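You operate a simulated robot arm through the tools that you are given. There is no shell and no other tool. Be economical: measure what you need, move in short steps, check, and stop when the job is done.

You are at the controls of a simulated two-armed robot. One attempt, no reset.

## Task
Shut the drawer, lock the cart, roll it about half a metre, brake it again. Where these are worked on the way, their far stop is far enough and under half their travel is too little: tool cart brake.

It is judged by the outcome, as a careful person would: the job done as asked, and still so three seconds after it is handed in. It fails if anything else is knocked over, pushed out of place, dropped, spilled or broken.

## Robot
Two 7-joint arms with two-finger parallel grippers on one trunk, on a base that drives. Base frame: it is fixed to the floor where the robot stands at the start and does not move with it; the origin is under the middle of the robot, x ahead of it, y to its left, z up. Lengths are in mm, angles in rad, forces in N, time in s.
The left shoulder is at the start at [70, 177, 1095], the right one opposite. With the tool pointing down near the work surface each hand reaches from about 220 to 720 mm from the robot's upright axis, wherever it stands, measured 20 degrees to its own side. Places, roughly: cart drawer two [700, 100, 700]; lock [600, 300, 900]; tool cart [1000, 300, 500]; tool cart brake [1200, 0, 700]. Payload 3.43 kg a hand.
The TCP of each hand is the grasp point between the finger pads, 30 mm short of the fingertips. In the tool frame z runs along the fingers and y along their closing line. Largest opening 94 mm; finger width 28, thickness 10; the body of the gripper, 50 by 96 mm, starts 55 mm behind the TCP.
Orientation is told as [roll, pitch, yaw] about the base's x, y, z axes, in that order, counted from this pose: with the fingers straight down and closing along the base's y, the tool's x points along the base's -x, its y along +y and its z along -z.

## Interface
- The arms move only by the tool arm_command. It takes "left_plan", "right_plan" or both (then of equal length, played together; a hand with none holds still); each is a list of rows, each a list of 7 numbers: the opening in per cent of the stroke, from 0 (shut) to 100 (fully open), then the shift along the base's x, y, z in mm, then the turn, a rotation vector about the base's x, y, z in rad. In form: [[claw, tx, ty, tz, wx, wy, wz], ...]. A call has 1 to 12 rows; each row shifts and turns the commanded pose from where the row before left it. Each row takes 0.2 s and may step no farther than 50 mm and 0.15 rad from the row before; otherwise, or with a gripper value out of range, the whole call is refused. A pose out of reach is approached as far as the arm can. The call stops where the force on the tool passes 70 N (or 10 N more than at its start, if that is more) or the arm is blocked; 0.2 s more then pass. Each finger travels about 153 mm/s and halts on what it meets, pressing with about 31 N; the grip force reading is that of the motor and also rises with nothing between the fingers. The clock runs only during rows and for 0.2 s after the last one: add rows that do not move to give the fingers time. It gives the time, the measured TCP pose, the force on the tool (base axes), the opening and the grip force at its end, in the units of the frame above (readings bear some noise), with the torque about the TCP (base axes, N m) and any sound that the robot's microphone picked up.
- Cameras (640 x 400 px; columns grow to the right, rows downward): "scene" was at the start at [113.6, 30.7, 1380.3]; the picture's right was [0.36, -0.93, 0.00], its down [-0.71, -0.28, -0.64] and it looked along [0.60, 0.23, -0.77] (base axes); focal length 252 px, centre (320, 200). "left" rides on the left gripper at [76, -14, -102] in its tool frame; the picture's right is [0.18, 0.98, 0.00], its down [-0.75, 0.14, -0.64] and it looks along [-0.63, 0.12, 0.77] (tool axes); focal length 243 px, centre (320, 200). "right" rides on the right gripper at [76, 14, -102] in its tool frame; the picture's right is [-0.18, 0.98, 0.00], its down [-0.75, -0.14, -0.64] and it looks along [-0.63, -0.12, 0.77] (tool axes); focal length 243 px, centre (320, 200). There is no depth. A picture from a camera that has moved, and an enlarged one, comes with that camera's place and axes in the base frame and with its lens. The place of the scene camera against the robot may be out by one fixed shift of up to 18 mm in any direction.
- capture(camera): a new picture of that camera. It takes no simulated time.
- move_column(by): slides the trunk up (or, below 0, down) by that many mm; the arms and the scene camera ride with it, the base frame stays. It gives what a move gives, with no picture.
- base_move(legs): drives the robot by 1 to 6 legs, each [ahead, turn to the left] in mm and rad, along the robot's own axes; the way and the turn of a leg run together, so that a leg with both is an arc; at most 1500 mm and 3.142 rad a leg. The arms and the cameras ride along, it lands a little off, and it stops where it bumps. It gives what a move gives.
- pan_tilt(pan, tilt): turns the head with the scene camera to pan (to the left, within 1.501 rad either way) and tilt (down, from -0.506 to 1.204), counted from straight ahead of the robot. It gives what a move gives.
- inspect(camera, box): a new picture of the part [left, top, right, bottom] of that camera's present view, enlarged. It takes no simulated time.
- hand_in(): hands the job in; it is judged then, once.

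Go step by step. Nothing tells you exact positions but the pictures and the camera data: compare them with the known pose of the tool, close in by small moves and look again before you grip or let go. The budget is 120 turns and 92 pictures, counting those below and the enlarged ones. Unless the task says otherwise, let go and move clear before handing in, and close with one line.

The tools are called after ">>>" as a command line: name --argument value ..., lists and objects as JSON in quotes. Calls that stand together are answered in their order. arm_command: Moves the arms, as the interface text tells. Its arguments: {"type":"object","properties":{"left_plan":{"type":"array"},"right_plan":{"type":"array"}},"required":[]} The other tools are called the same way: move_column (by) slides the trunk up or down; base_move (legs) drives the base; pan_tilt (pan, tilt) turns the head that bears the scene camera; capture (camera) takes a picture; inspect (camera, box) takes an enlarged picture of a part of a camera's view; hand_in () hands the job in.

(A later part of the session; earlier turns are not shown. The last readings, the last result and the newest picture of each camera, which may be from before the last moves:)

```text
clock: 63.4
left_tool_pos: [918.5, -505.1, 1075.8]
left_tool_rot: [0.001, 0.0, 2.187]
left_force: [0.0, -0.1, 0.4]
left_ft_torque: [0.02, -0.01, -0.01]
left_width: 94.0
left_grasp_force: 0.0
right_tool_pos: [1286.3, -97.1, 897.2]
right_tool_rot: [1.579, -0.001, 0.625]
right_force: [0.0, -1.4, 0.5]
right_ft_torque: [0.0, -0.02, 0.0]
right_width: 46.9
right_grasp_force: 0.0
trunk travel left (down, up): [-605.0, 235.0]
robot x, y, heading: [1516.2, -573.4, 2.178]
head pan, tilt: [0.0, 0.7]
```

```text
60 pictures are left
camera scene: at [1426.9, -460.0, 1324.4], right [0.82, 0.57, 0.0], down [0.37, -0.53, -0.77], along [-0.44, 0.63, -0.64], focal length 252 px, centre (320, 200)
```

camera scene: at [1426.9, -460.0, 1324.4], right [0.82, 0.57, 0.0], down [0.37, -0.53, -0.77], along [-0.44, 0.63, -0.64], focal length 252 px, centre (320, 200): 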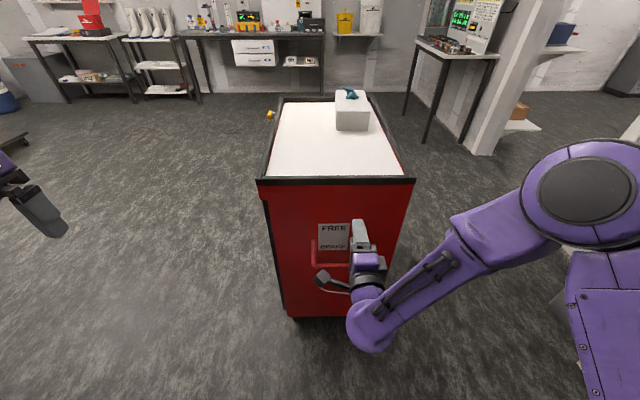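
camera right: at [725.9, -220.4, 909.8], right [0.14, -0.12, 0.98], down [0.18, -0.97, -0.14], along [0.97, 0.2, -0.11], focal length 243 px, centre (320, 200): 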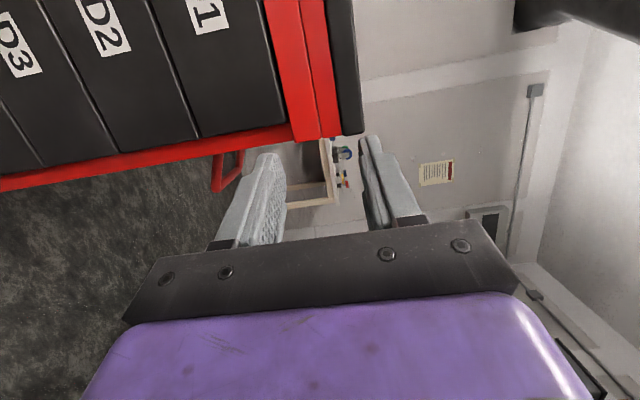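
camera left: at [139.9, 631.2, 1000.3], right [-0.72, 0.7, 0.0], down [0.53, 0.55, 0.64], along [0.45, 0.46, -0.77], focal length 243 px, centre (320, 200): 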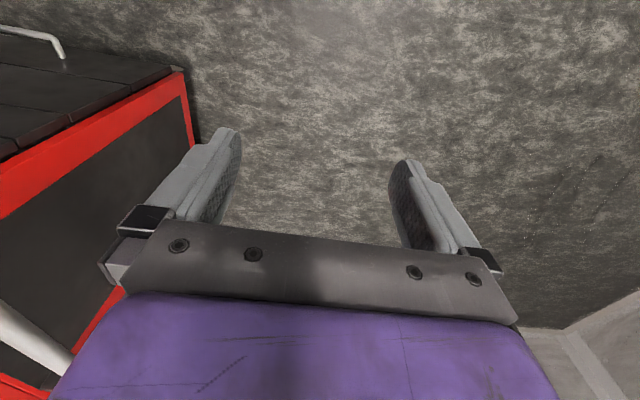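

I see a plate with FREE at the top and BRAKE at the bottom, with the red bail around it. I'll move the right hand aside to see clearly.

>>> arm_command --right_plan '[[50, 40, 20, 0, 0, 0, 0], [50, 40, 20, 0, 0, 0, 0], [50, 40, 20, 0, 0, 0, 0], [50, 40, 20, 0, 0, 0, 0]]'

>>> inspect --camera "scene" --box '[230, 160, 430, 340]'

>>> capture --camera "right"

```text
clock: 64.3
left_tool_pos: [920.1, -503.6, 1077.4]
left_tool_rot: [0.003, 0.0, 2.184]
left_force: [0.1, 0.0, 0.0]
left_ft_torque: [0.0, 0.01, -0.01]
left_width: 94.2
left_grasp_force: 0.0
right_tool_pos: [1446.2, -17.1, 896.9]
right_tool_rot: [1.58, 0.002, 0.625]
right_force: [0.2, 0.2, 0.0]
right_ft_torque: [-0.02, -0.04, 0.03]
right_width: 46.9
right_grasp_force: 0.1
trunk travel left (down, up): [-605.0, 235.0]
robot x, y, heading: [1514.4, -571.1, 2.186]
head pan, tilt: [0.0, 0.7]
```

```text
2.22 times, centred on (330, 250) of scene
camera zoom: at [1428.9, -459.5, 1324.4], right [0.82, 0.57, 0.0], down [0.37, -0.53, -0.77], along [-0.44, 0.63, -0.64], focal length 560 px, centre (298, 89)
```

zoom: 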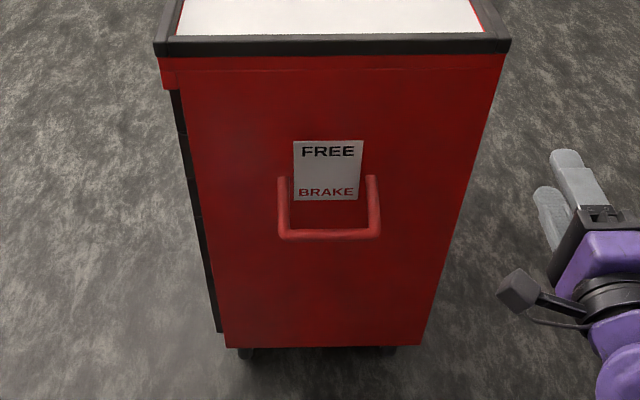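

```text
58 pictures are left
camera right: at [1445.5, -145.1, 909.8], right [0.15, 0.1, 0.98], down [0.99, -0.08, -0.15], along [0.06, 0.99, -0.11], focal length 243 px, centre (320, 200)
```

right: 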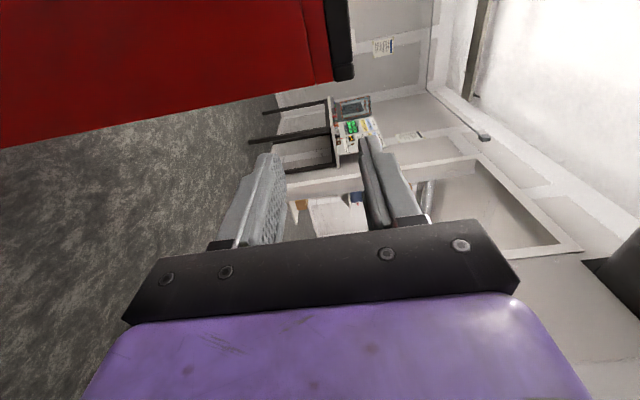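

The U-shaped bail hangs low, at BRAKE, and needs to swing up to FREE. I'll lower the trunk and bring the right hand, with its fingers above and below, in front of the bar to see it better.

>>> move_column --by -200

>>> arm_command --right_plan '[[50, -35, -27, 0, 0, 0, 0], [50, -35, -27, 0, 0, 0, 0], [50, -35, -27, 0, 0, 0, 0], [50, -35, -27, 0, 0, 0, 0], [50, -35, -27, 0, 0, 0, 0]]'

>>> capture --camera "right"

>>> capture --camera "scene"

```text
clock: 66.5
left_tool_pos: [918.2, -505.3, 877.2]
left_tool_rot: [0.001, -0.001, 2.183]
left_force: [0.4, 0.0, 0.5]
left_ft_torque: [0.02, 0.0, 0.0]
left_width: 94.2
left_grasp_force: 0.1
right_tool_pos: [1445.3, -16.3, 697.3]
right_tool_rot: [1.579, -0.001, 0.623]
right_force: [0.0, 0.0, 0.2]
right_ft_torque: [0.01, -0.02, -0.01]
right_width: 46.9
right_grasp_force: 0.0
trunk travel left (down, up): [-405.0, 435.0]
robot x, y, heading: [1511.7, -573.3, 2.181]
head pan, tilt: [0.0, 0.7]
```

```text
clock: 67.7
left_tool_pos: [917.1, -504.8, 875.8]
left_tool_rot: [-0.001, -0.001, 2.186]
left_force: [0.0, -0.2, -0.1]
left_ft_torque: [-0.01, 0.01, 0.0]
left_width: 94.1
left_grasp_force: 0.1
right_tool_pos: [1271.0, -152.4, 696.7]
right_tool_rot: [1.578, -0.006, 0.624]
right_force: [0.5, -0.1, 0.3]
right_ft_torque: [0.01, -0.02, 0.02]
right_width: 46.9
right_grasp_force: 0.1
trunk travel left (down, up): [-405.0, 435.0]
robot x, y, heading: [1517.2, -573.8, 2.184]
head pan, tilt: [0.0, 0.7]
```

```text
57 pictures are left
camera right: at [1268.6, -281.1, 709.6], right [0.15, 0.1, 0.98], down [0.99, -0.08, -0.14], along [0.06, 0.99, -0.11], focal length 243 px, centre (320, 200)
```

right: 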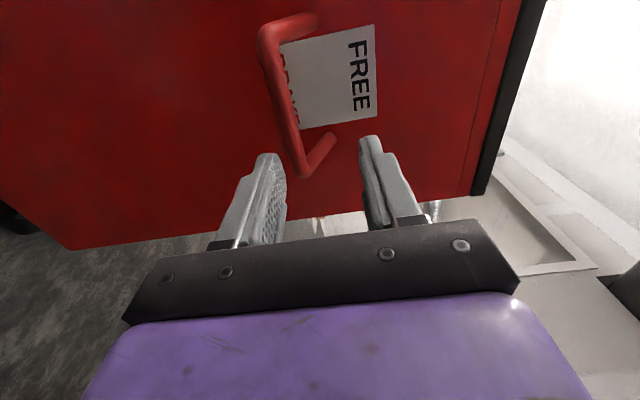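

```text
56 pictures are left
camera scene: at [1426.1, -460.6, 1124.4], right [0.82, 0.57, 0.0], down [0.37, -0.53, -0.76], along [-0.44, 0.63, -0.64], focal length 252 px, centre (320, 200)
```

scene: 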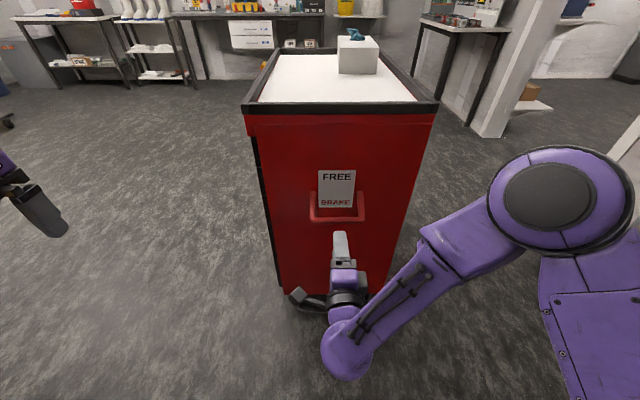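

The bar centre is about [1190, -52, 665], about 100 mm ahead of the fingertips and 30 mm lower. I'll lower, advance partway and look again.

>>> arm_command --right_plan '[[50, -3, -2, -32, 0, 0, 0], [50, -17, 24, 0, 0, 0, 0], [50, -17, 24, 0, 0, 0, 0]]'

>>> capture --camera "right"

>>> inspect --camera "scene" --box '[240, 120, 440, 290]'

```text
clock: 68.5
left_tool_pos: [917.5, -504.4, 877.5]
left_tool_rot: [0.0, -0.001, 2.185]
left_force: [0.3, 0.0, -0.6]
left_ft_torque: [0.0, 0.04, 0.01]
left_width: 93.9
left_grasp_force: 0.1
right_tool_pos: [1232.0, -107.5, 664.3]
right_tool_rot: [1.577, -0.001, 0.626]
right_force: [0.6, -0.3, 0.7]
right_ft_torque: [-0.01, 0.0, 0.0]
right_width: 47.0
right_grasp_force: 0.1
trunk travel left (down, up): [-405.0, 435.0]
robot x, y, heading: [1514.3, -573.8, 2.179]
head pan, tilt: [0.0, 0.7]
```

```text
55 pictures are left
camera right: at [1230.8, -234.5, 677.9], right [0.15, 0.1, 0.98], down [0.99, -0.08, -0.14], along [0.06, 0.99, -0.11], focal length 243 px, centre (320, 200)
```

right: 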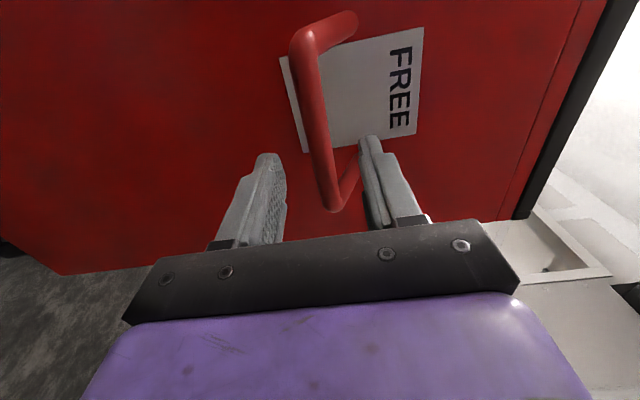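

```text
2.35 times, centred on (340, 205) of scene
camera zoom: at [1426.6, -459.8, 1124.3], right [0.82, 0.57, 0.0], down [0.37, -0.53, -0.76], along [-0.44, 0.63, -0.64], focal length 593 px, centre (273, 188)
```

zoom: 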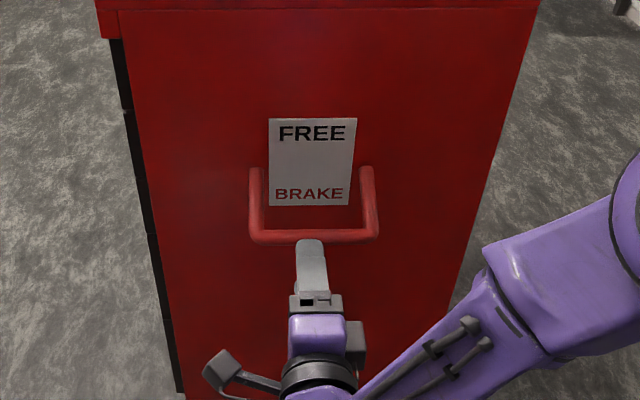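

The bar is level with the gap between the fingers. I'll advance 40 mm more and check.

>>> arm_command --right_plan '[[50, -11, 16, 0, 0, 0, 0], [50, -11, 16, 0, 0, 0, 0]]'

>>> capture --camera "right"

>>> inspect --camera "scene" --box '[280, 150, 400, 250]'

```text
clock: 69.1
left_tool_pos: [918.6, -503.9, 877.5]
left_tool_rot: [-0.001, 0.001, 2.184]
left_force: [0.5, -0.4, 0.0]
left_ft_torque: [-0.01, 0.01, -0.02]
left_width: 93.9
left_grasp_force: 0.0
right_tool_pos: [1211.9, -74.2, 665.8]
right_tool_rot: [1.58, -0.002, 0.625]
right_force: [-1.0, 0.3, -0.2]
right_ft_torque: [-0.02, 0.0, -0.03]
right_width: 47.3
right_grasp_force: 0.1
trunk travel left (down, up): [-405.0, 435.0]
robot x, y, heading: [1512.8, -575.9, 2.181]
head pan, tilt: [0.0, 0.7]
```

```text
53 pictures are left
camera right: at [1209.1, -202.1, 678.2], right [0.15, 0.1, 0.98], down [0.99, -0.08, -0.14], along [0.06, 0.99, -0.11], focal length 243 px, centre (320, 200)
```

right: 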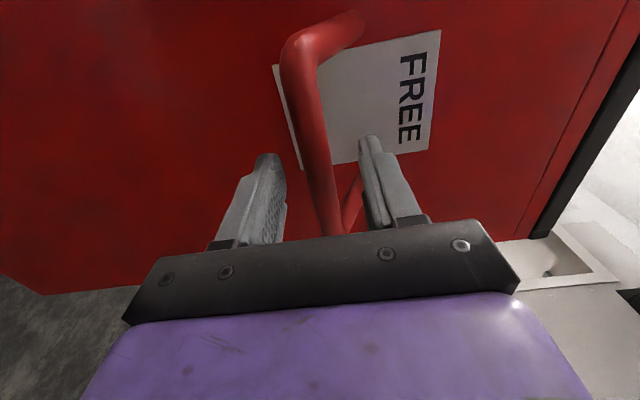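

```text
4.00 times, centred on (340, 200) of scene
camera zoom: at [1427.0, -459.9, 1124.4], right [0.82, 0.57, 0.0], down [0.37, -0.53, -0.76], along [-0.44, 0.63, -0.64], focal length 1008 px, centre (240, 200)
```

zoom: 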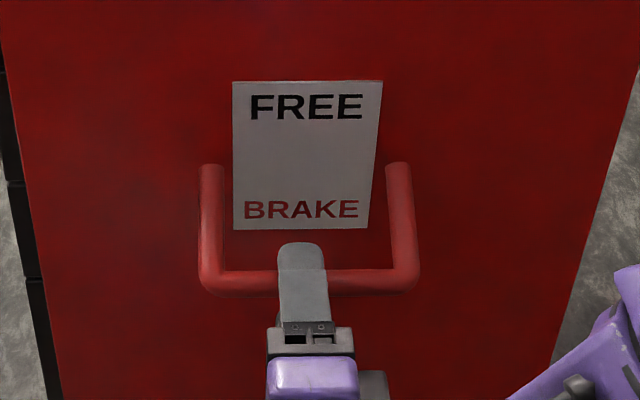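

The upper finger is over the bar and the lower one under it. I'll advance slightly, narrow the opening around the bar and lift it gently.

>>> arm_command --right_plan '[[40, -6, 9, 0, 0, 0, 0], [28, 0, 0, 0, 0, 0, 0], [28, 0, 0, 8, 0, 0, 0], [28, 0, 0, 8, 0, 0, 0], [28, 0, 0, 8, 0, 0, 0], [28, 0, 0, 8, 0, 0, 0]]'

>>> inspect --camera "scene" --box '[280, 150, 400, 250]'

>>> capture --camera "right"

```text
clock: 70.5
left_tool_pos: [919.1, -505.5, 877.5]
left_tool_rot: [0.001, -0.001, 2.187]
left_force: [0.1, -0.6, -1.2]
left_ft_torque: [0.04, 0.0, 0.01]
left_width: 94.3
left_grasp_force: 0.0
right_tool_pos: [1204.2, -65.5, 696.8]
right_tool_rot: [1.578, -0.001, 0.624]
right_force: [1.1, -1.3, -4.3]
right_ft_torque: [-0.1, 0.02, -0.04]
right_width: 28.5
right_grasp_force: 2.3
trunk travel left (down, up): [-405.0, 435.0]
robot x, y, heading: [1511.2, -569.3, 2.178]
head pan, tilt: [0.0, 0.7]
```

```text
4.00 times, centred on (340, 200) of scene
camera zoom: at [1426.9, -459.8, 1124.3], right [0.82, 0.57, 0.0], down [0.37, -0.53, -0.76], along [-0.44, 0.63, -0.64], focal length 1008 px, centre (240, 200)
```

zoom: 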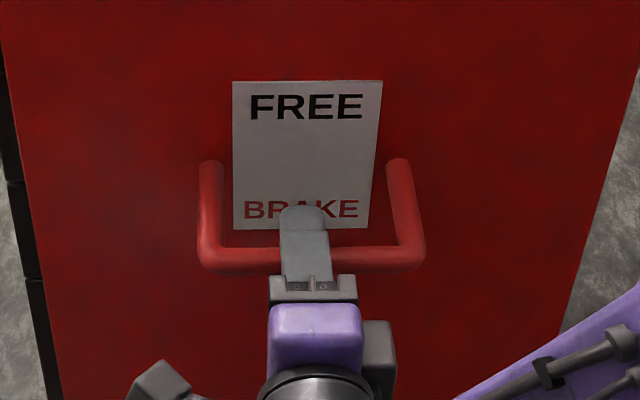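

```text
50 pictures are left
camera right: at [1203.8, -193.3, 709.7], right [0.15, 0.1, 0.98], down [0.99, -0.08, -0.14], along [0.06, 0.99, -0.11], focal length 243 px, centre (320, 200)
```

right: 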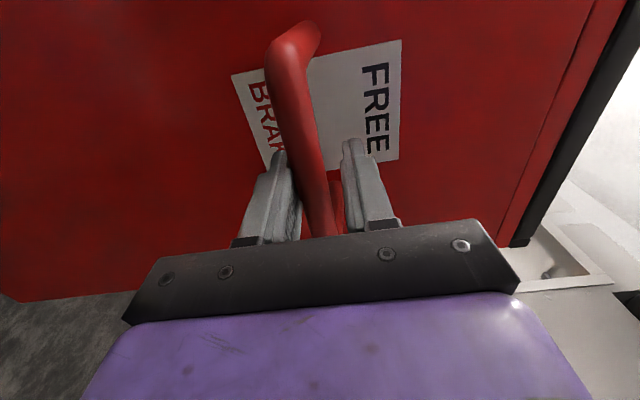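

The bail rises with the hand and little force. I'll keep lifting.

>>> arm_command --right_plan '[[28, 0, 0, 9, 0, 0, 0], [28, 0, 0, 9, 0, 0, 0], [28, 0, 0, 9, 0, 0, 0], [28, 0, 0, 9, 0, 0, 0], [28, 0, 0, 9, 0, 0, 0]]'

>>> inspect --camera "scene" --box '[280, 150, 400, 250]'

>>> capture --camera "right"

```text
clock: 71.7
left_tool_pos: [917.5, -503.4, 877.4]
left_tool_rot: [0.001, 0.002, 2.186]
left_force: [-0.1, -0.2, 0.4]
left_ft_torque: [-0.02, -0.04, 0.01]
left_width: 94.0
left_grasp_force: 0.0
right_tool_pos: [1205.0, -63.5, 742.6]
right_tool_rot: [1.579, -0.003, 0.625]
right_force: [-1.7, 1.8, -4.8]
right_ft_torque: [-0.09, 0.01, 0.06]
right_width: 29.5
right_grasp_force: 2.9
trunk travel left (down, up): [-405.0, 435.0]
robot x, y, heading: [1510.0, -573.0, 2.18]
head pan, tilt: [0.0, 0.7]
```

```text
4.00 times, centred on (340, 200) of scene
camera zoom: at [1426.3, -459.1, 1124.2], right [0.82, 0.57, 0.0], down [0.37, -0.53, -0.76], along [-0.44, 0.63, -0.65], focal length 1008 px, centre (240, 200)
```

zoom: 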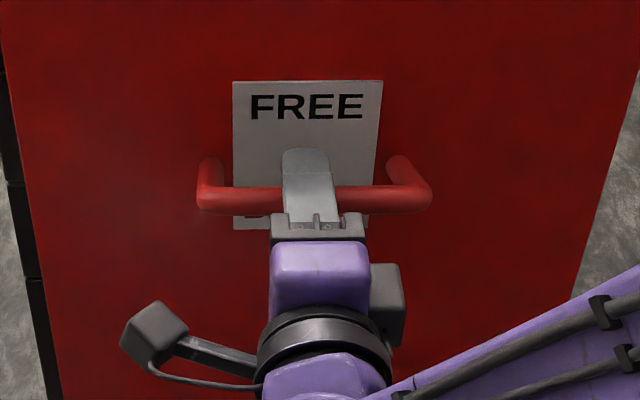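

```text
48 pictures are left
camera right: at [1203.3, -192.6, 754.3], right [0.15, 0.1, 0.98], down [0.99, -0.08, -0.14], along [0.06, 0.99, -0.11], focal length 243 px, centre (320, 200)
```

right: 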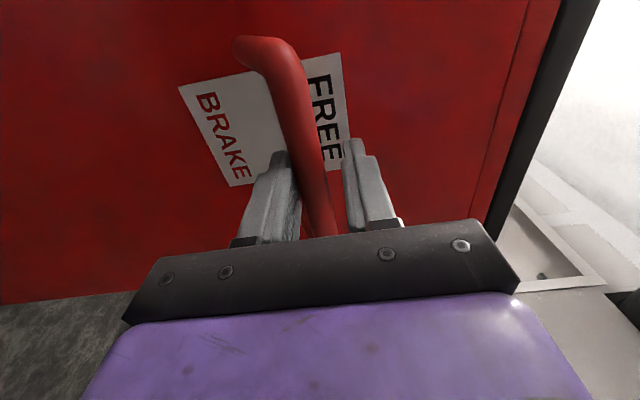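

The bail is just above level and still rising. I'll continue on an arc inward and up.

>>> arm_command --right_plan '[[28, -1, 2, 9, 0, 0, 0], [28, -2, 3, 9, 0, 0, 0], [28, -2, 3, 8, 0, 0, 0], [28, -3, 4, 8, 0, 0, 0], [28, -3, 4, 8, 0, 0, 0]]'

>>> inspect --camera "scene" --box '[280, 130, 400, 230]'

>>> capture --camera "right"

```text
clock: 72.9
left_tool_pos: [913.1, -499.7, 872.8]
left_tool_rot: [0.0, 0.008, 2.186]
left_force: [0.0, 0.1, 0.0]
left_ft_torque: [-0.02, -0.03, 0.0]
left_width: 94.1
left_grasp_force: 0.1
right_tool_pos: [1192.7, -46.6, 770.8]
right_tool_rot: [1.551, -0.005, 0.629]
right_force: [-4.5, -4.8, -61.3]
right_ft_torque: [-1.09, -0.09, 0.98]
right_width: 85.9
right_grasp_force: 30.2
trunk travel left (down, up): [-405.0, 435.0]
robot x, y, heading: [1513.0, -571.6, 2.179]
head pan, tilt: [0.0, 0.7]
```

```text
4.00 times, centred on (340, 180) of scene
camera zoom: at [1421.6, -453.2, 1123.0], right [0.82, 0.57, 0.0], down [0.37, -0.53, -0.76], along [-0.43, 0.62, -0.65], focal length 1008 px, centre (240, 280)
```

zoom: 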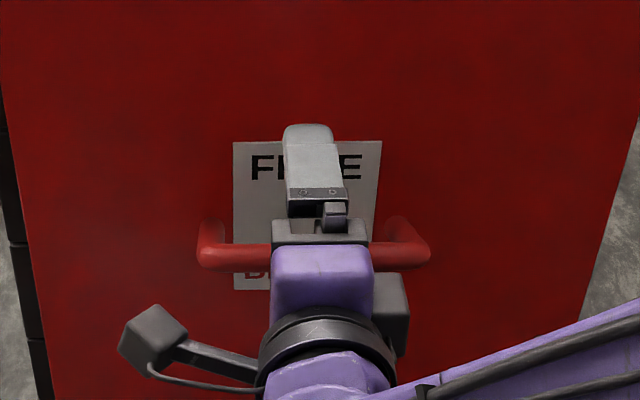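

```text
46 pictures are left
camera right: at [1190.6, -174.8, 786.2], right [0.13, 0.12, 0.98], down [0.99, -0.08, -0.13], along [0.06, 0.99, -0.13], focal length 243 px, centre (320, 200)
```

right: 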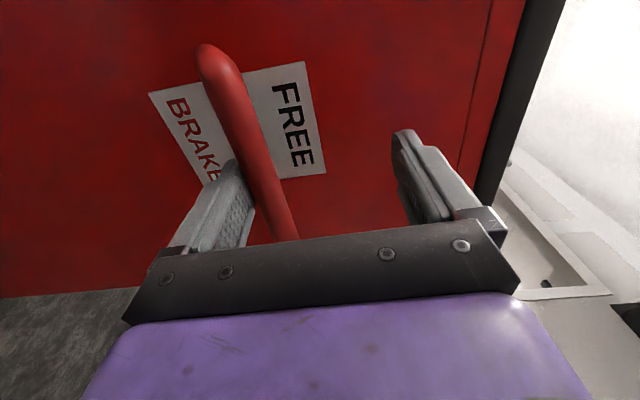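

The bail has hit its upper stop, since the force rose and the finger yielded. I'll ease down, open and back off to see whether it stays at FREE.

>>> arm_command --right_plan '[[80, 0, 0, -10, 0, 0, 0], [80, 0, 0, -12, 0, 0, 0], [80, 0, 0, 0, 0, 0, 0], [80, 12, -16, 0, 0, 0, 0], [80, 17, -24, 0, 0, 0, 0], [80, 17, -24, 0, 0, 0, 0], [80, 17, -24, 0, 0, 0, 0]]'

>>> inspect --camera "scene" --box '[240, 80, 440, 280]'

>>> capture --camera "right"

```text
clock: 74.5
left_tool_pos: [918.2, -505.5, 877.1]
left_tool_rot: [0.0, 0.001, 2.185]
left_force: [-0.8, -0.6, 0.5]
left_ft_torque: [-0.01, 0.01, 0.03]
left_width: 94.0
left_grasp_force: 0.0
right_tool_pos: [1258.5, -137.9, 762.2]
right_tool_rot: [1.58, -0.001, 0.624]
right_force: [0.4, -0.1, 0.2]
right_ft_torque: [-0.03, 0.02, 0.01]
right_width: 75.5
right_grasp_force: 0.1
trunk travel left (down, up): [-405.0, 435.0]
robot x, y, heading: [1514.4, -572.8, 2.179]
head pan, tilt: [0.0, 0.7]
```

```text
2.00 times, centred on (340, 180) of scene
camera zoom: at [1427.0, -460.6, 1124.4], right [0.82, 0.57, 0.0], down [0.37, -0.53, -0.77], along [-0.44, 0.63, -0.64], focal length 504 px, centre (280, 240)
```

zoom: 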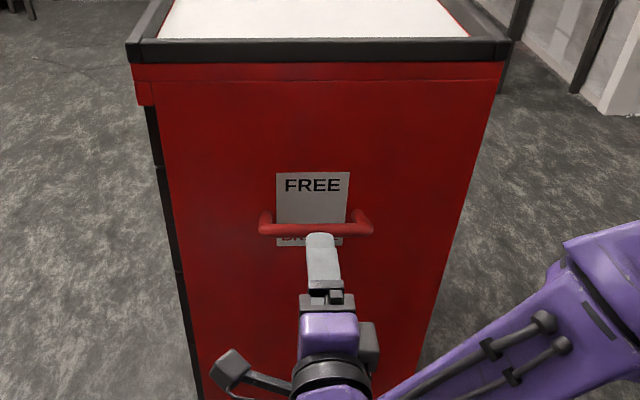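

```text
44 pictures are left
camera right: at [1256.0, -266.3, 776.4], right [0.15, 0.1, 0.98], down [0.99, -0.08, -0.15], along [0.06, 0.99, -0.11], focal length 243 px, centre (320, 200)
```

right: 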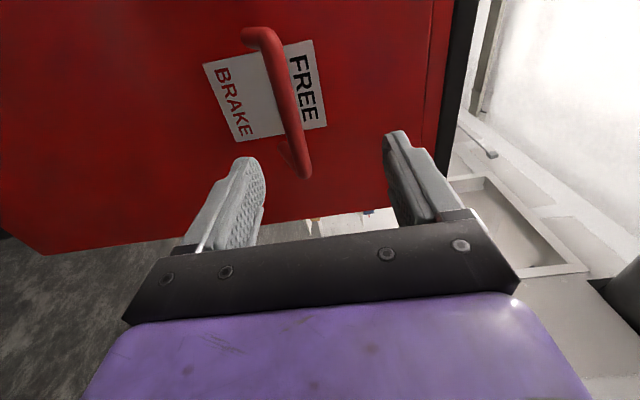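

The bail stays up at FREE. Next I place both hands, level and closed, against the cart's side on either side of the bail, to push the cart evenly.

>>> arm_command --left_plan '[[50, 19.2, 23.7, -4.75, 0.107, 0.075, 0], [0, 19.2, 23.7, -4.75, 0.107, 0.075, 0], [0, 19.2, 23.7, -4.75, 0.107, 0.075, 0], [0, 19.2, 23.7, -4.75, 0.107, 0.075, 0], [0, 19.2, 23.7, -4.75, 0.107, 0.075, 0], [0, 19.2, 23.7, -4.75, 0.107, 0.075, 0], [0, 19.2, 23.7, -4.75, 0.107, 0.075, 0], [0, 19.2, 23.7, -4.75, 0.107, 0.075, 0], [0, 19.2, 23.7, -4.75, 0.107, 0.075, 0], [0, 19.2, 23.7, -4.75, 0.107, 0.075, 0], [0, 19.2, 23.7, -4.75, 0.107, 0.075, 0], [0, 19.2, 23.7, -4.75, 0.107, 0.075, 0]]' --right_plan '[[50, 8.5, 6, 4.8, 0, 0, 0], [0, 8.5, 6, 4.8, 0, 0, 0], [0, 8.5, 6, 4.8, 0, 0, 0], [0, 8.5, 6, 4.8, 0, 0, 0], [0, 8.5, 6, 4.8, 0, 0, 0], [0, 8.5, 6, 4.8, 0, 0, 0], [0, 8.5, 6, 4.8, 0, 0, 0], [0, 8.5, 6, 4.8, 0, 0, 0], [0, 8.5, 6, 4.8, 0, 0, 0], [0, 8.5, 6, 4.8, 0, 0, 0], [0, 8.5, 6, 4.8, 0, 0, 0], [0, 8.5, 6, 4.8, 0, 0, 0]]'

>>> capture --camera "scene"

```text
clock: 77.1
left_tool_pos: [942.8, -247.7, 913.4]
left_tool_rot: [-0.257, -1.476, 2.388]
left_force: [-0.1, -0.8, 0.4]
left_ft_torque: [-0.04, -0.01, -0.03]
left_width: 0.0
left_grasp_force: 31.3
left hand out of reach, approached as far as the arm can: row 2, 3, 4, 5, 6, 7, 8, 10, 11, 12
right_tool_pos: [1360.3, -64.7, 820.2]
right_tool_rot: [1.579, -0.003, 0.625]
right_force: [0.6, 0.1, -0.5]
right_ft_torque: [-0.01, -0.01, 0.01]
right_width: 0.0
right_grasp_force: 30.8
trunk travel left (down, up): [-405.0, 435.0]
robot x, y, heading: [1512.1, -572.6, 2.174]
head pan, tilt: [0.0, 0.7]
```

```text
43 pictures are left
camera scene: at [1427.6, -460.1, 1124.4], right [0.82, 0.57, 0.0], down [0.37, -0.53, -0.77], along [-0.44, 0.63, -0.64], focal length 252 px, centre (320, 200)
```

scene: 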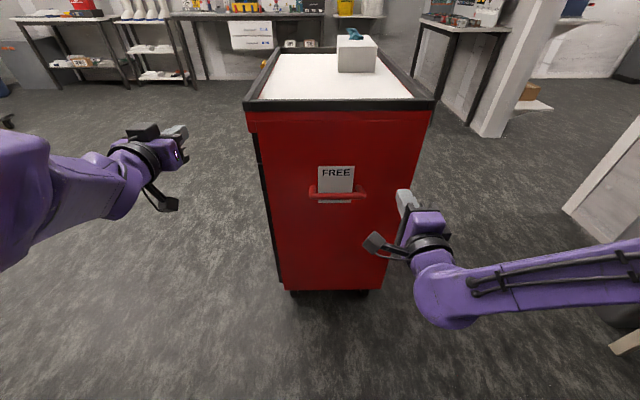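

The right hand is placed, but the left couldn't follow all the way. I'll retry with small rows to see where its command stands.

>>> arm_command --left_plan '[[0, 0, 0, 0, 0, 0, 0], [0, 5, 0, 0, 0, 0, 0]]'

```text
clock: 77.7
left_tool_pos: [934.0, -256.1, 924.1]
left_tool_rot: [-0.323, -1.499, 2.467]
left_force: [-1.1, 0.6, -0.4]
left_ft_torque: [-0.03, -0.01, -0.03]
left_width: 0.1
left_grasp_force: 31.5
left hand out of reach, approached as far as the arm can: row 2
right_tool_pos: [1358.8, -65.6, 820.1]
right_tool_rot: [1.581, -0.002, 0.624]
right_force: [-0.2, -0.5, 0.0]
right_ft_torque: [0.02, 0.01, 0.03]
right_width: 0.1
right_grasp_force: 30.8
trunk travel left (down, up): [-405.0, 435.0]
robot x, y, heading: [1511.2, -572.9, 2.175]
head pan, tilt: [0.0, 0.7]
```

The left arm can't take that posture well, so I'll fold it back. Instead the right hand will hold the bail's bar with its fingertips against the side panel, and the base will push and steady the cart from there.

>>> arm_command --left_plan '[[0, -5, -40, 0, -0.107, -0.075, 0], [0, -5, -40, 0, -0.107, -0.075, 0], [0, -5, -40, 0, -0.107, -0.075, 0], [0, -5, -40, 0, -0.107, -0.075, 0], [0, -5, -40, 0, -0.107, -0.075, 0], [0, -5, -40, 0, -0.107, -0.075, 0], [0, 0, 0, 0, -0.107, -0.075, 0], [0, 0, 0, 0, -0.107, -0.075, 0]]'

>>> capture --camera "scene"

```text
clock: 79.5
left_tool_pos: [881.5, -487.3, 911.1]
left_tool_rot: [-0.03, -0.47, 2.185]
left_force: [0.2, -0.4, 0.4]
left_ft_torque: [0.0, 0.03, 0.03]
left_width: 0.1
left_grasp_force: 30.7
left hand out of reach, approached as far as the arm can: row 1, 2
right_tool_pos: [1358.4, -65.3, 819.4]
right_tool_rot: [1.58, -0.002, 0.625]
right_force: [-0.1, 0.4, 0.4]
right_ft_torque: [0.01, 0.01, 0.0]
right_width: 0.1
right_grasp_force: 31.0
trunk travel left (down, up): [-405.0, 435.0]
robot x, y, heading: [1515.0, -571.9, 2.181]
head pan, tilt: [0.0, 0.7]
```

```text
42 pictures are left
camera scene: at [1426.6, -460.2, 1124.3], right [0.82, 0.57, 0.0], down [0.37, -0.53, -0.76], along [-0.44, 0.63, -0.64], focal length 252 px, centre (320, 200)
```

scene: 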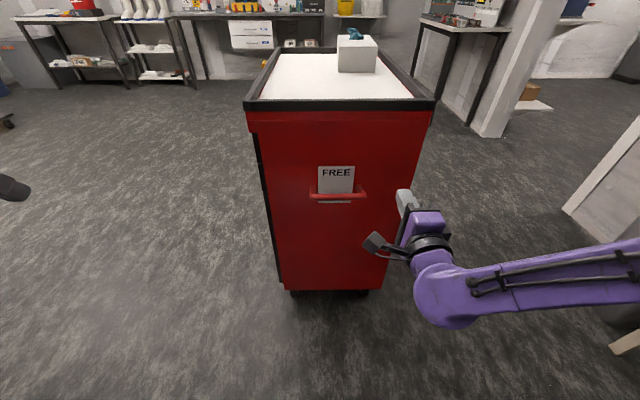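

The left arm is clear. I'll bring the right hand back in front of the bail, open, at the bar's height.

>>> arm_command --right_plan '[[60, -24, -18, -22, 0, 0, 0], [60, -24, -18, -22, 0, 0, 0], [60, -24, -18, -22, 0, 0, 0], [60, -26, -18, -20, 0, 0, 0], [60, 0, 0, 0, 0, 0, 0]]'

>>> capture --camera "right"

```text
clock: 80.7
left_tool_pos: [882.6, -487.3, 912.0]
left_tool_rot: [-0.027, -0.472, 2.182]
left_force: [-0.4, -0.2, -0.1]
left_ft_torque: [0.02, -0.01, 0.01]
left_width: 0.1
left_grasp_force: 30.8
right_tool_pos: [1261.2, -138.6, 733.7]
right_tool_rot: [1.58, -0.003, 0.624]
right_force: [-0.4, -0.5, 0.0]
right_ft_torque: [0.01, 0.01, 0.0]
right_width: 56.5
right_grasp_force: 0.1
trunk travel left (down, up): [-405.0, 435.0]
robot x, y, heading: [1510.4, -574.6, 2.181]
head pan, tilt: [0.0, 0.7]
```

```text
41 pictures are left
camera right: at [1259.2, -266.3, 746.3], right [0.15, 0.1, 0.98], down [0.99, -0.08, -0.15], along [0.06, 0.99, -0.11], focal length 243 px, centre (320, 200)
```

right: 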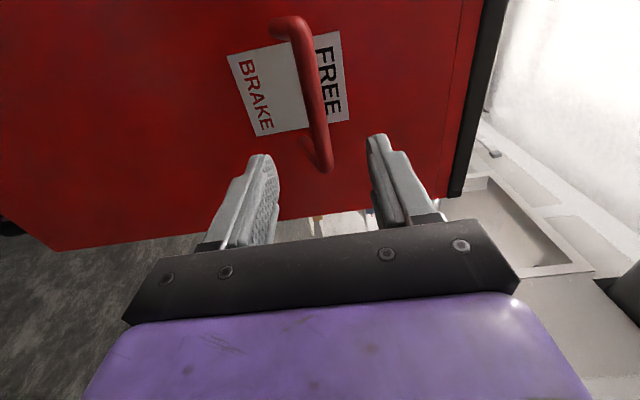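

The bar is level with the fingers' gap. I'll advance over it.

>>> arm_command --right_plan '[[60, -12.7, 18, -1, 0, 0, 0], [60, -12.7, 18, -1, 0, 0, 0], [60, -12.7, 18, -1, 0, 0, 0], [60, -12.7, 18, 0, 0, 0, 0], [60, -12.7, 18, 0, 0, 0, 0]]'

>>> capture --camera "right"

>>> inspect --camera "scene" --box '[280, 130, 400, 230]'

```text
clock: 81.9
left_tool_pos: [881.5, -487.2, 911.0]
left_tool_rot: [-0.03, -0.473, 2.184]
left_force: [-0.6, 0.7, 0.4]
left_ft_torque: [0.04, 0.02, 0.0]
left_width: 0.0
left_grasp_force: 31.0
right_tool_pos: [1197.4, -47.4, 730.3]
right_tool_rot: [1.577, -0.001, 0.626]
right_force: [-0.3, -0.5, 0.3]
right_ft_torque: [0.01, 0.01, 0.01]
right_width: 56.5
right_grasp_force: 0.1
trunk travel left (down, up): [-405.0, 435.0]
robot x, y, heading: [1515.6, -572.9, 2.185]
head pan, tilt: [0.0, 0.7]
```

```text
40 pictures are left
camera right: at [1195.8, -175.2, 743.0], right [0.15, 0.1, 0.98], down [0.99, -0.08, -0.14], along [0.06, 0.99, -0.11], focal length 243 px, centre (320, 200)
```

right: 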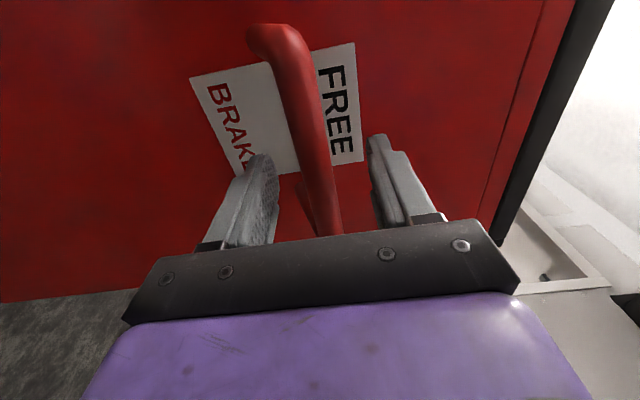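

```text
4.00 times, centred on (340, 180) of scene
camera zoom: at [1426.8, -459.7, 1124.3], right [0.82, 0.57, 0.0], down [0.37, -0.53, -0.76], along [-0.44, 0.63, -0.64], focal length 1008 px, centre (240, 280)
```

zoom: 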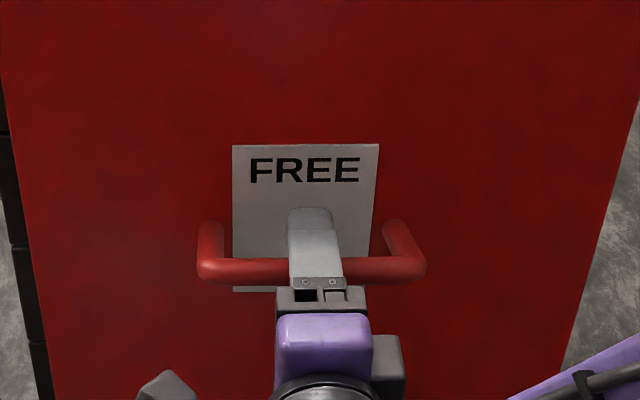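

The bar sits well inside the fingers. I'll creep forward until something touches.

>>> arm_command --right_plan '[[60, -2.9, 4.1, 0, 0, 0, 0], [60, -2.9, 4.1, 0, 0, 0, 0], [60, -2.9, 4.1, 0, 0, 0, 0], [60, -2.9, 4.1, 0, 0, 0, 0]]'

>>> inspect --camera "scene" --box '[280, 130, 400, 230]'

```text
clock: 82.9
left_tool_pos: [881.8, -487.4, 911.5]
left_tool_rot: [-0.03, -0.471, 2.183]
left_force: [0.5, -0.7, 0.5]
left_ft_torque: [-0.01, -0.01, 0.02]
left_width: 0.2
left_grasp_force: 31.6
right_tool_pos: [1185.9, -32.4, 731.0]
right_tool_rot: [1.578, -0.001, 0.623]
right_force: [0.0, -1.4, -0.4]
right_ft_torque: [0.02, -0.02, -0.02]
right_width: 56.5
right_grasp_force: 0.1
trunk travel left (down, up): [-405.0, 435.0]
robot x, y, heading: [1510.0, -573.2, 2.177]
head pan, tilt: [0.0, 0.7]
```

```text
4.00 times, centred on (340, 180) of scene
camera zoom: at [1426.9, -460.0, 1124.4], right [0.82, 0.57, 0.0], down [0.37, -0.53, -0.76], along [-0.44, 0.63, -0.64], focal length 1008 px, centre (240, 280)
```

zoom: 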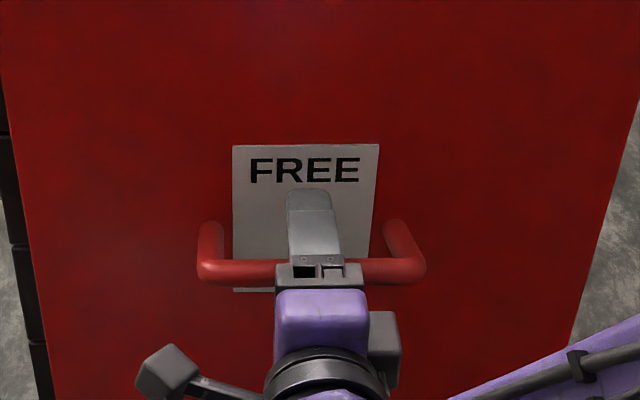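

The palm is just behind the bar. I'll close on the bar and roll the cart a first 100 mm.

>>> arm_command --right_plan '[[20, 0, 0, 0, 0, 0, 0], [0, 0, 0, 0, 0, 0, 0], [0, 0, 0, 0, 0, 0, 0]]'

>>> base_move --legs '[[100, 0]]'

>>> capture --camera "scene"

```text
clock: 83.7
left_tool_pos: [882.2, -486.4, 912.8]
left_tool_rot: [-0.029, -0.471, 2.184]
left_force: [-0.7, -0.5, 0.2]
left_ft_torque: [0.01, 0.01, 0.02]
left_width: 0.0
left_grasp_force: 31.2
right_tool_pos: [1187.4, -31.1, 730.1]
right_tool_rot: [1.578, -0.004, 0.625]
right_force: [0.7, 0.1, -1.9]
right_ft_torque: [-0.18, 0.0, -0.11]
right_width: 21.9
right_grasp_force: 45.3
trunk travel left (down, up): [-405.0, 435.0]
robot x, y, heading: [1510.0, -573.3, 2.181]
head pan, tilt: [0.0, 0.7]
```

```text
clock: 84.9
left_tool_pos: [822.8, -402.2, 905.7]
left_tool_rot: [-0.032, -0.46, 2.184]
left_force: [0.0, 0.7, -0.2]
left_ft_torque: [-0.04, -0.01, -0.02]
left_width: 0.0
left_grasp_force: 31.1
right_tool_pos: [1129.1, 52.6, 729.4]
right_tool_rot: [1.576, -0.004, 0.62]
right_force: [-22.1, 12.3, -15.1]
right_ft_torque: [-0.23, 0.38, -0.91]
right_width: 21.6
right_grasp_force: 44.7
trunk travel left (down, up): [-405.0, 435.0]
robot x, y, heading: [1453.6, -488.6, 2.179]
head pan, tilt: [0.0, 0.7]
```

```text
37 pictures are left
camera scene: at [1353.4, -357.5, 1123.5], right [0.82, 0.57, 0.0], down [0.38, -0.54, -0.75], along [-0.43, 0.62, -0.66], focal length 252 px, centre (320, 200)
```

scene: 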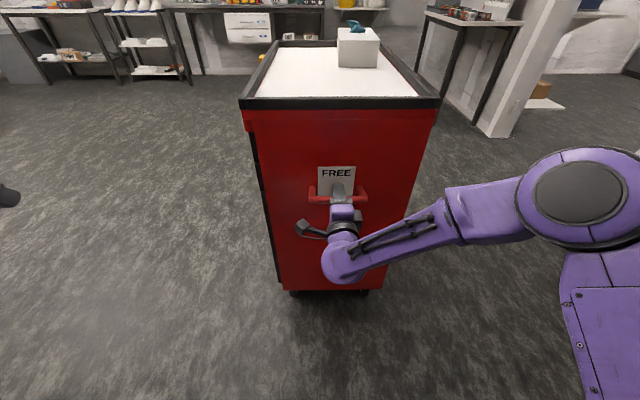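

The cart rolls along with the hand, straight and gently. I'll go on another 200 mm and check.

>>> base_move --legs '[[200, 0]]'

>>> capture --camera "scene"

```text
clock: 85.6
left_tool_pos: [834.2, -417.6, 913.9]
left_tool_rot: [-0.018, -0.471, 2.183]
left_force: [0.5, 0.1, -0.5]
left_ft_torque: [-0.02, -0.02, 0.02]
left_width: 0.0
left_grasp_force: 30.9
right_tool_pos: [1142.3, 36.6, 732.1]
right_tool_rot: [1.574, -0.01, 0.625]
right_force: [-3.3, 8.2, 0.9]
right_ft_torque: [-0.04, 0.54, 0.09]
right_width: 22.2
right_grasp_force: 45.2
trunk travel left (down, up): [-405.0, 435.0]
robot x, y, heading: [1449.6, -483.6, 2.178]
head pan, tilt: [0.0, 0.7]
stopped in leg 1: the force on the tool passed its limit at 111 N (the readings are from after the stop); the commanded pose is now the measured one
```

```text
36 pictures are left
camera scene: at [1363.9, -368.6, 1124.2], right [0.82, 0.57, 0.0], down [0.37, -0.53, -0.76], along [-0.44, 0.63, -0.65], focal length 252 px, centre (320, 200)
```

scene: 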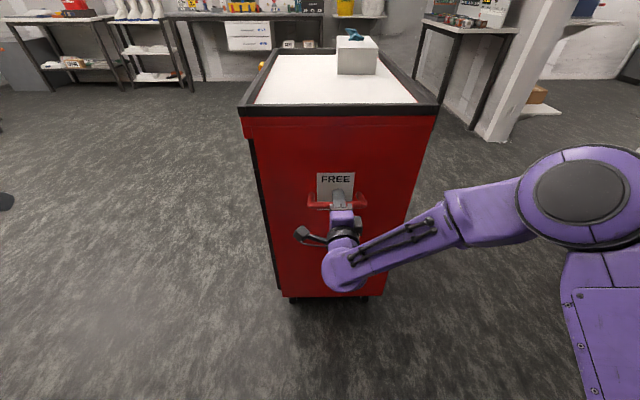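

The inertia of a fast start tripped the force limit, so I'll use shorter legs.

>>> base_move --legs '[[60, 0], [60, 0]]'

>>> base_move --legs '[[60, 0], [60, 0]]'

>>> capture --camera "scene"

```text
clock: 87.2
left_tool_pos: [766.1, -318.7, 913.8]
left_tool_rot: [-0.015, -0.474, 2.181]
left_force: [0.2, 0.8, -1.5]
left_ft_torque: [0.0, 0.01, 0.01]
left_width: 0.0
left_grasp_force: 31.1
right_tool_pos: [1074.8, 132.2, 728.5]
right_tool_rot: [1.569, -0.012, 0.63]
right_force: [1.8, -7.5, -7.4]
right_ft_torque: [-0.49, 0.31, -0.64]
right_width: 22.5
right_grasp_force: 44.6
trunk travel left (down, up): [-405.0, 435.0]
robot x, y, heading: [1380.2, -382.8, 2.174]
head pan, tilt: [0.0, 0.7]
```

```text
clock: 88.7
left_tool_pos: [696.9, -220.7, 912.6]
left_tool_rot: [-0.015, -0.472, 2.182]
left_force: [0.0, 0.1, -0.4]
left_ft_torque: [0.0, -0.01, 0.04]
left_width: 0.0
left_grasp_force: 30.9
right_tool_pos: [1007.9, 228.9, 726.5]
right_tool_rot: [1.563, -0.014, 0.627]
right_force: [2.8, -5.6, -7.2]
right_ft_torque: [-0.43, 0.35, -0.62]
right_width: 22.4
right_grasp_force: 45.6
trunk travel left (down, up): [-405.0, 435.0]
robot x, y, heading: [1312.5, -288.0, 2.177]
head pan, tilt: [0.0, 0.7]
```

```text
35 pictures are left
camera scene: at [1227.4, -172.6, 1124.1], right [0.82, 0.57, 0.0], down [0.37, -0.53, -0.76], along [-0.44, 0.63, -0.64], focal length 252 px, centre (320, 200)
```

scene: 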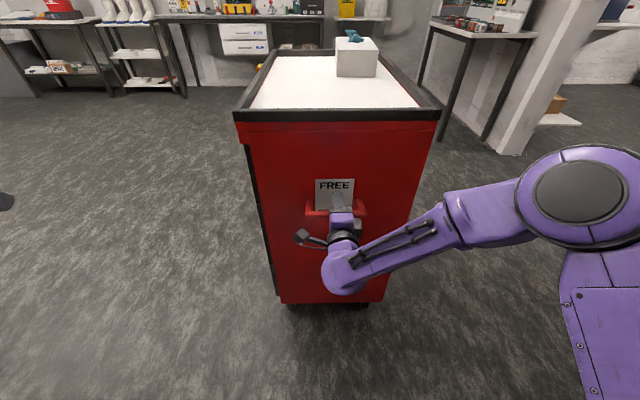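

The cart has moved about 315 mm. About 185 mm more is needed.

>>> base_move --legs '[[60, 0], [65, 0]]'

>>> base_move --legs '[[60, 0]]'

>>> capture --camera "scene"

>>> capture --camera "right"

```text
clock: 89.7
left_tool_pos: [683.8, -198.7, 919.7]
left_tool_rot: [-0.008, -0.49, 2.18]
left_force: [0.3, -0.4, 1.3]
left_ft_torque: [0.04, 0.0, -0.03]
left_width: 0.4
left_grasp_force: 31.0
right_tool_pos: [992.6, 251.0, 736.6]
right_tool_rot: [1.576, -0.009, 0.626]
right_force: [16.7, -9.2, 0.7]
right_ft_torque: [-0.69, 0.72, -0.42]
right_width: 22.3
right_grasp_force: 45.0
trunk travel left (down, up): [-405.0, 435.0]
robot x, y, heading: [1288.9, -255.5, 2.18]
head pan, tilt: [0.0, 0.7]
stopped in leg 1: the force on the tool passed its limit at 88 N (the readings are from after the stop); the commanded pose is now the measured one
```

```text
clock: 90.4
left_tool_pos: [677.4, -188.9, 914.3]
left_tool_rot: [-0.01, -0.473, 2.177]
left_force: [0.9, -0.2, -0.4]
left_ft_torque: [0.02, 0.01, -0.03]
left_width: 0.1
left_grasp_force: 30.9
right_tool_pos: [988.8, 256.3, 727.2]
right_tool_rot: [1.561, -0.01, 0.629]
right_force: [-3.2, 1.9, -8.0]
right_ft_torque: [-0.13, 0.34, -0.37]
right_width: 20.6
right_grasp_force: 45.1
trunk travel left (down, up): [-405.0, 435.0]
robot x, y, heading: [1285.4, -250.9, 2.176]
head pan, tilt: [0.0, 0.7]
stopped in leg 1: the force on the tool passed its limit at 91 N (the readings are from after the stop); the commanded pose is now the measured one
```

```text
34 pictures are left
camera scene: at [1202.0, -135.3, 1123.8], right [0.82, 0.57, 0.0], down [0.37, -0.53, -0.76], along [-0.43, 0.63, -0.65], focal length 252 px, centre (320, 200)
```

scene: 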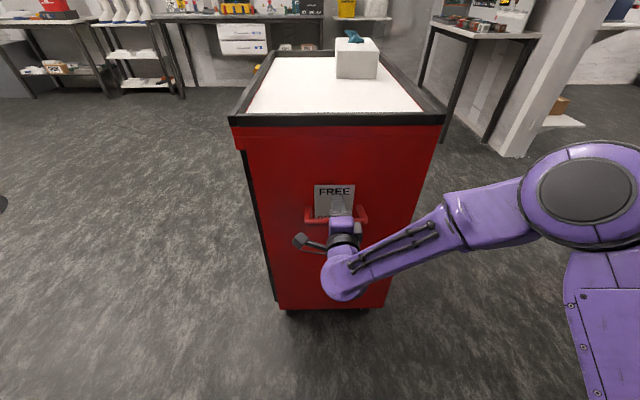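

```text
33 pictures are left
camera right: at [987.0, 128.5, 741.5], right [0.13, 0.11, 0.98], down [0.99, -0.08, -0.13], along [0.06, 0.99, -0.12], focal length 243 px, centre (320, 200)
```

right: 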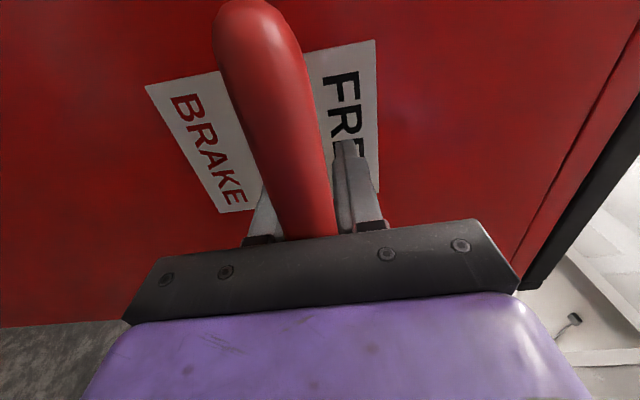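

The hand slid in a bit until the palm or tips met the cart, and the jolts tripped the limit. I'll try gentler 30 mm legs.

>>> base_move --legs '[[30, 0], [30, 0]]'

>>> capture --camera "scene"

```text
clock: 91.6
left_tool_pos: [643.0, -140.9, 915.6]
left_tool_rot: [-0.01, -0.476, 2.176]
left_force: [0.3, -0.9, -0.8]
left_ft_torque: [-0.01, 0.01, -0.02]
left_width: 0.3
left_grasp_force: 31.4
right_tool_pos: [954.5, 303.4, 728.6]
right_tool_rot: [1.561, -0.011, 0.631]
right_force: [-7.4, -8.2, -5.3]
right_ft_torque: [-0.26, 0.56, -1.86]
right_width: 20.5
right_grasp_force: 45.0
trunk travel left (down, up): [-405.0, 435.0]
robot x, y, heading: [1251.0, -201.7, 2.174]
head pan, tilt: [0.0, 0.7]
```

```text
32 pictures are left
camera scene: at [1167.2, -88.0, 1124.3], right [0.82, 0.57, 0.0], down [0.37, -0.53, -0.76], along [-0.43, 0.63, -0.64], focal length 252 px, centre (320, 200)
```

scene: 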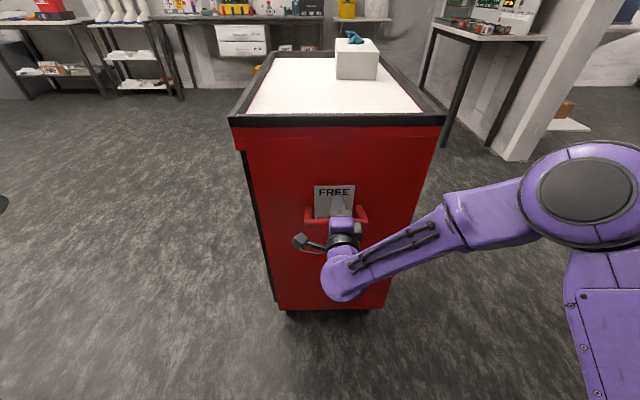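

The cart has rolled about 385 mm and moves smoothly. Four more short legs should do it.

>>> base_move --legs '[[30, 0], [30, 0], [30, 0], [30, 0]]'

>>> capture --camera "scene"

```text
clock: 93.8
left_tool_pos: [572.7, -41.1, 914.5]
left_tool_rot: [-0.016, -0.476, 2.176]
left_force: [0.9, 0.2, 1.1]
left_ft_torque: [-0.02, 0.0, -0.02]
left_width: 0.2
left_grasp_force: 31.5
right_tool_pos: [885.5, 400.2, 726.4]
right_tool_rot: [1.555, -0.015, 0.632]
right_force: [-19.3, -19.3, -7.4]
right_ft_torque: [-0.1, 0.26, -2.12]
right_width: 20.7
right_grasp_force: 44.9
trunk travel left (down, up): [-405.0, 435.0]
robot x, y, heading: [1184.2, -101.4, 2.183]
head pan, tilt: [0.0, 0.7]
```

```text
31 pictures are left
camera scene: at [1096.4, 10.0, 1124.1], right [0.82, 0.57, 0.0], down [0.37, -0.53, -0.76], along [-0.43, 0.63, -0.64], focal length 252 px, centre (320, 200)
```

scene: 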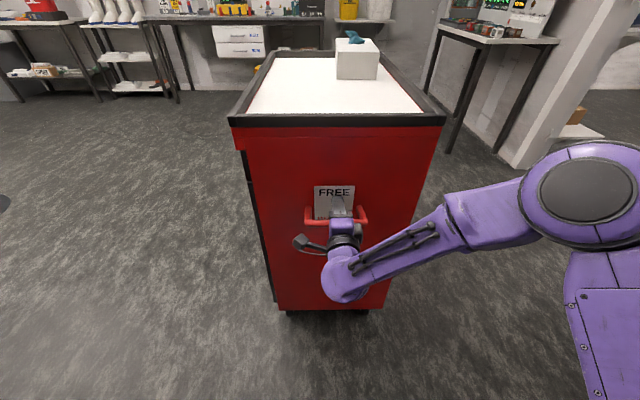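

The cart has rolled about half a metre. I'll loosen the grip, slide the hand back so that the bar sits mid-finger, and check that the cart stays put.

>>> arm_command --right_plan '[[40, 0, 0, 0, 0, 0, 0], [40, 0, 0, 0, 0, 0, 0], [40, 7, -10, 0, 0, 0, 0], [40, 9, -12, 0, 0, 0, 0], [40, 0, 0, 0, 0, 0, 0]]'

>>> inspect --camera "scene" --box '[270, 140, 410, 260]'

>>> capture --camera "right"

```text
clock: 95.0
left_tool_pos: [574.9, -41.1, 914.9]
left_tool_rot: [-0.01, -0.478, 2.174]
left_force: [-0.4, -0.1, 0.1]
left_ft_torque: [0.01, 0.0, 0.03]
left_width: 0.1
left_grasp_force: 30.6
right_tool_pos: [903.8, 379.1, 727.6]
right_tool_rot: [1.554, -0.013, 0.633]
right_force: [0.7, -0.1, -0.3]
right_ft_torque: [0.05, 0.02, -0.01]
right_width: 37.3
right_grasp_force: 0.0
trunk travel left (down, up): [-405.0, 435.0]
robot x, y, heading: [1184.7, -100.4, 2.184]
head pan, tilt: [0.0, 0.7]
```

```text
3.33 times, centred on (340, 200) of scene
camera zoom: at [1099.5, 11.7, 1124.4], right [0.82, 0.57, 0.0], down [0.37, -0.53, -0.76], along [-0.44, 0.63, -0.64], focal length 840 px, centre (253, 200)
```

zoom: 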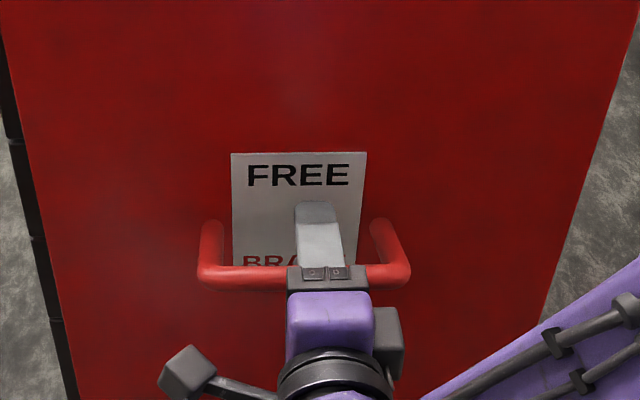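

```text
29 pictures are left
camera right: at [902.1, 251.8, 741.3], right [0.13, 0.11, 0.98], down [0.99, -0.07, -0.12], along [0.06, 0.99, -0.12], focal length 243 px, centre (320, 200)
```

right: 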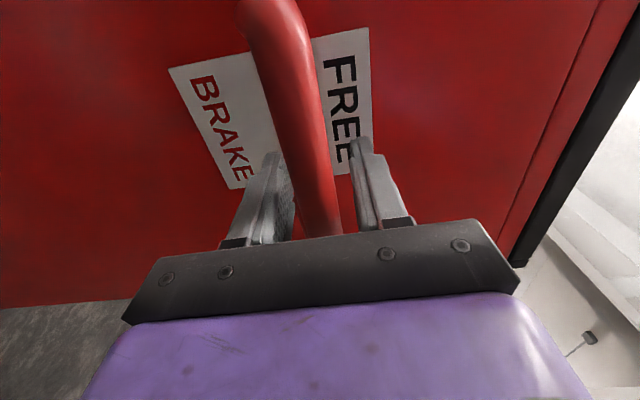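

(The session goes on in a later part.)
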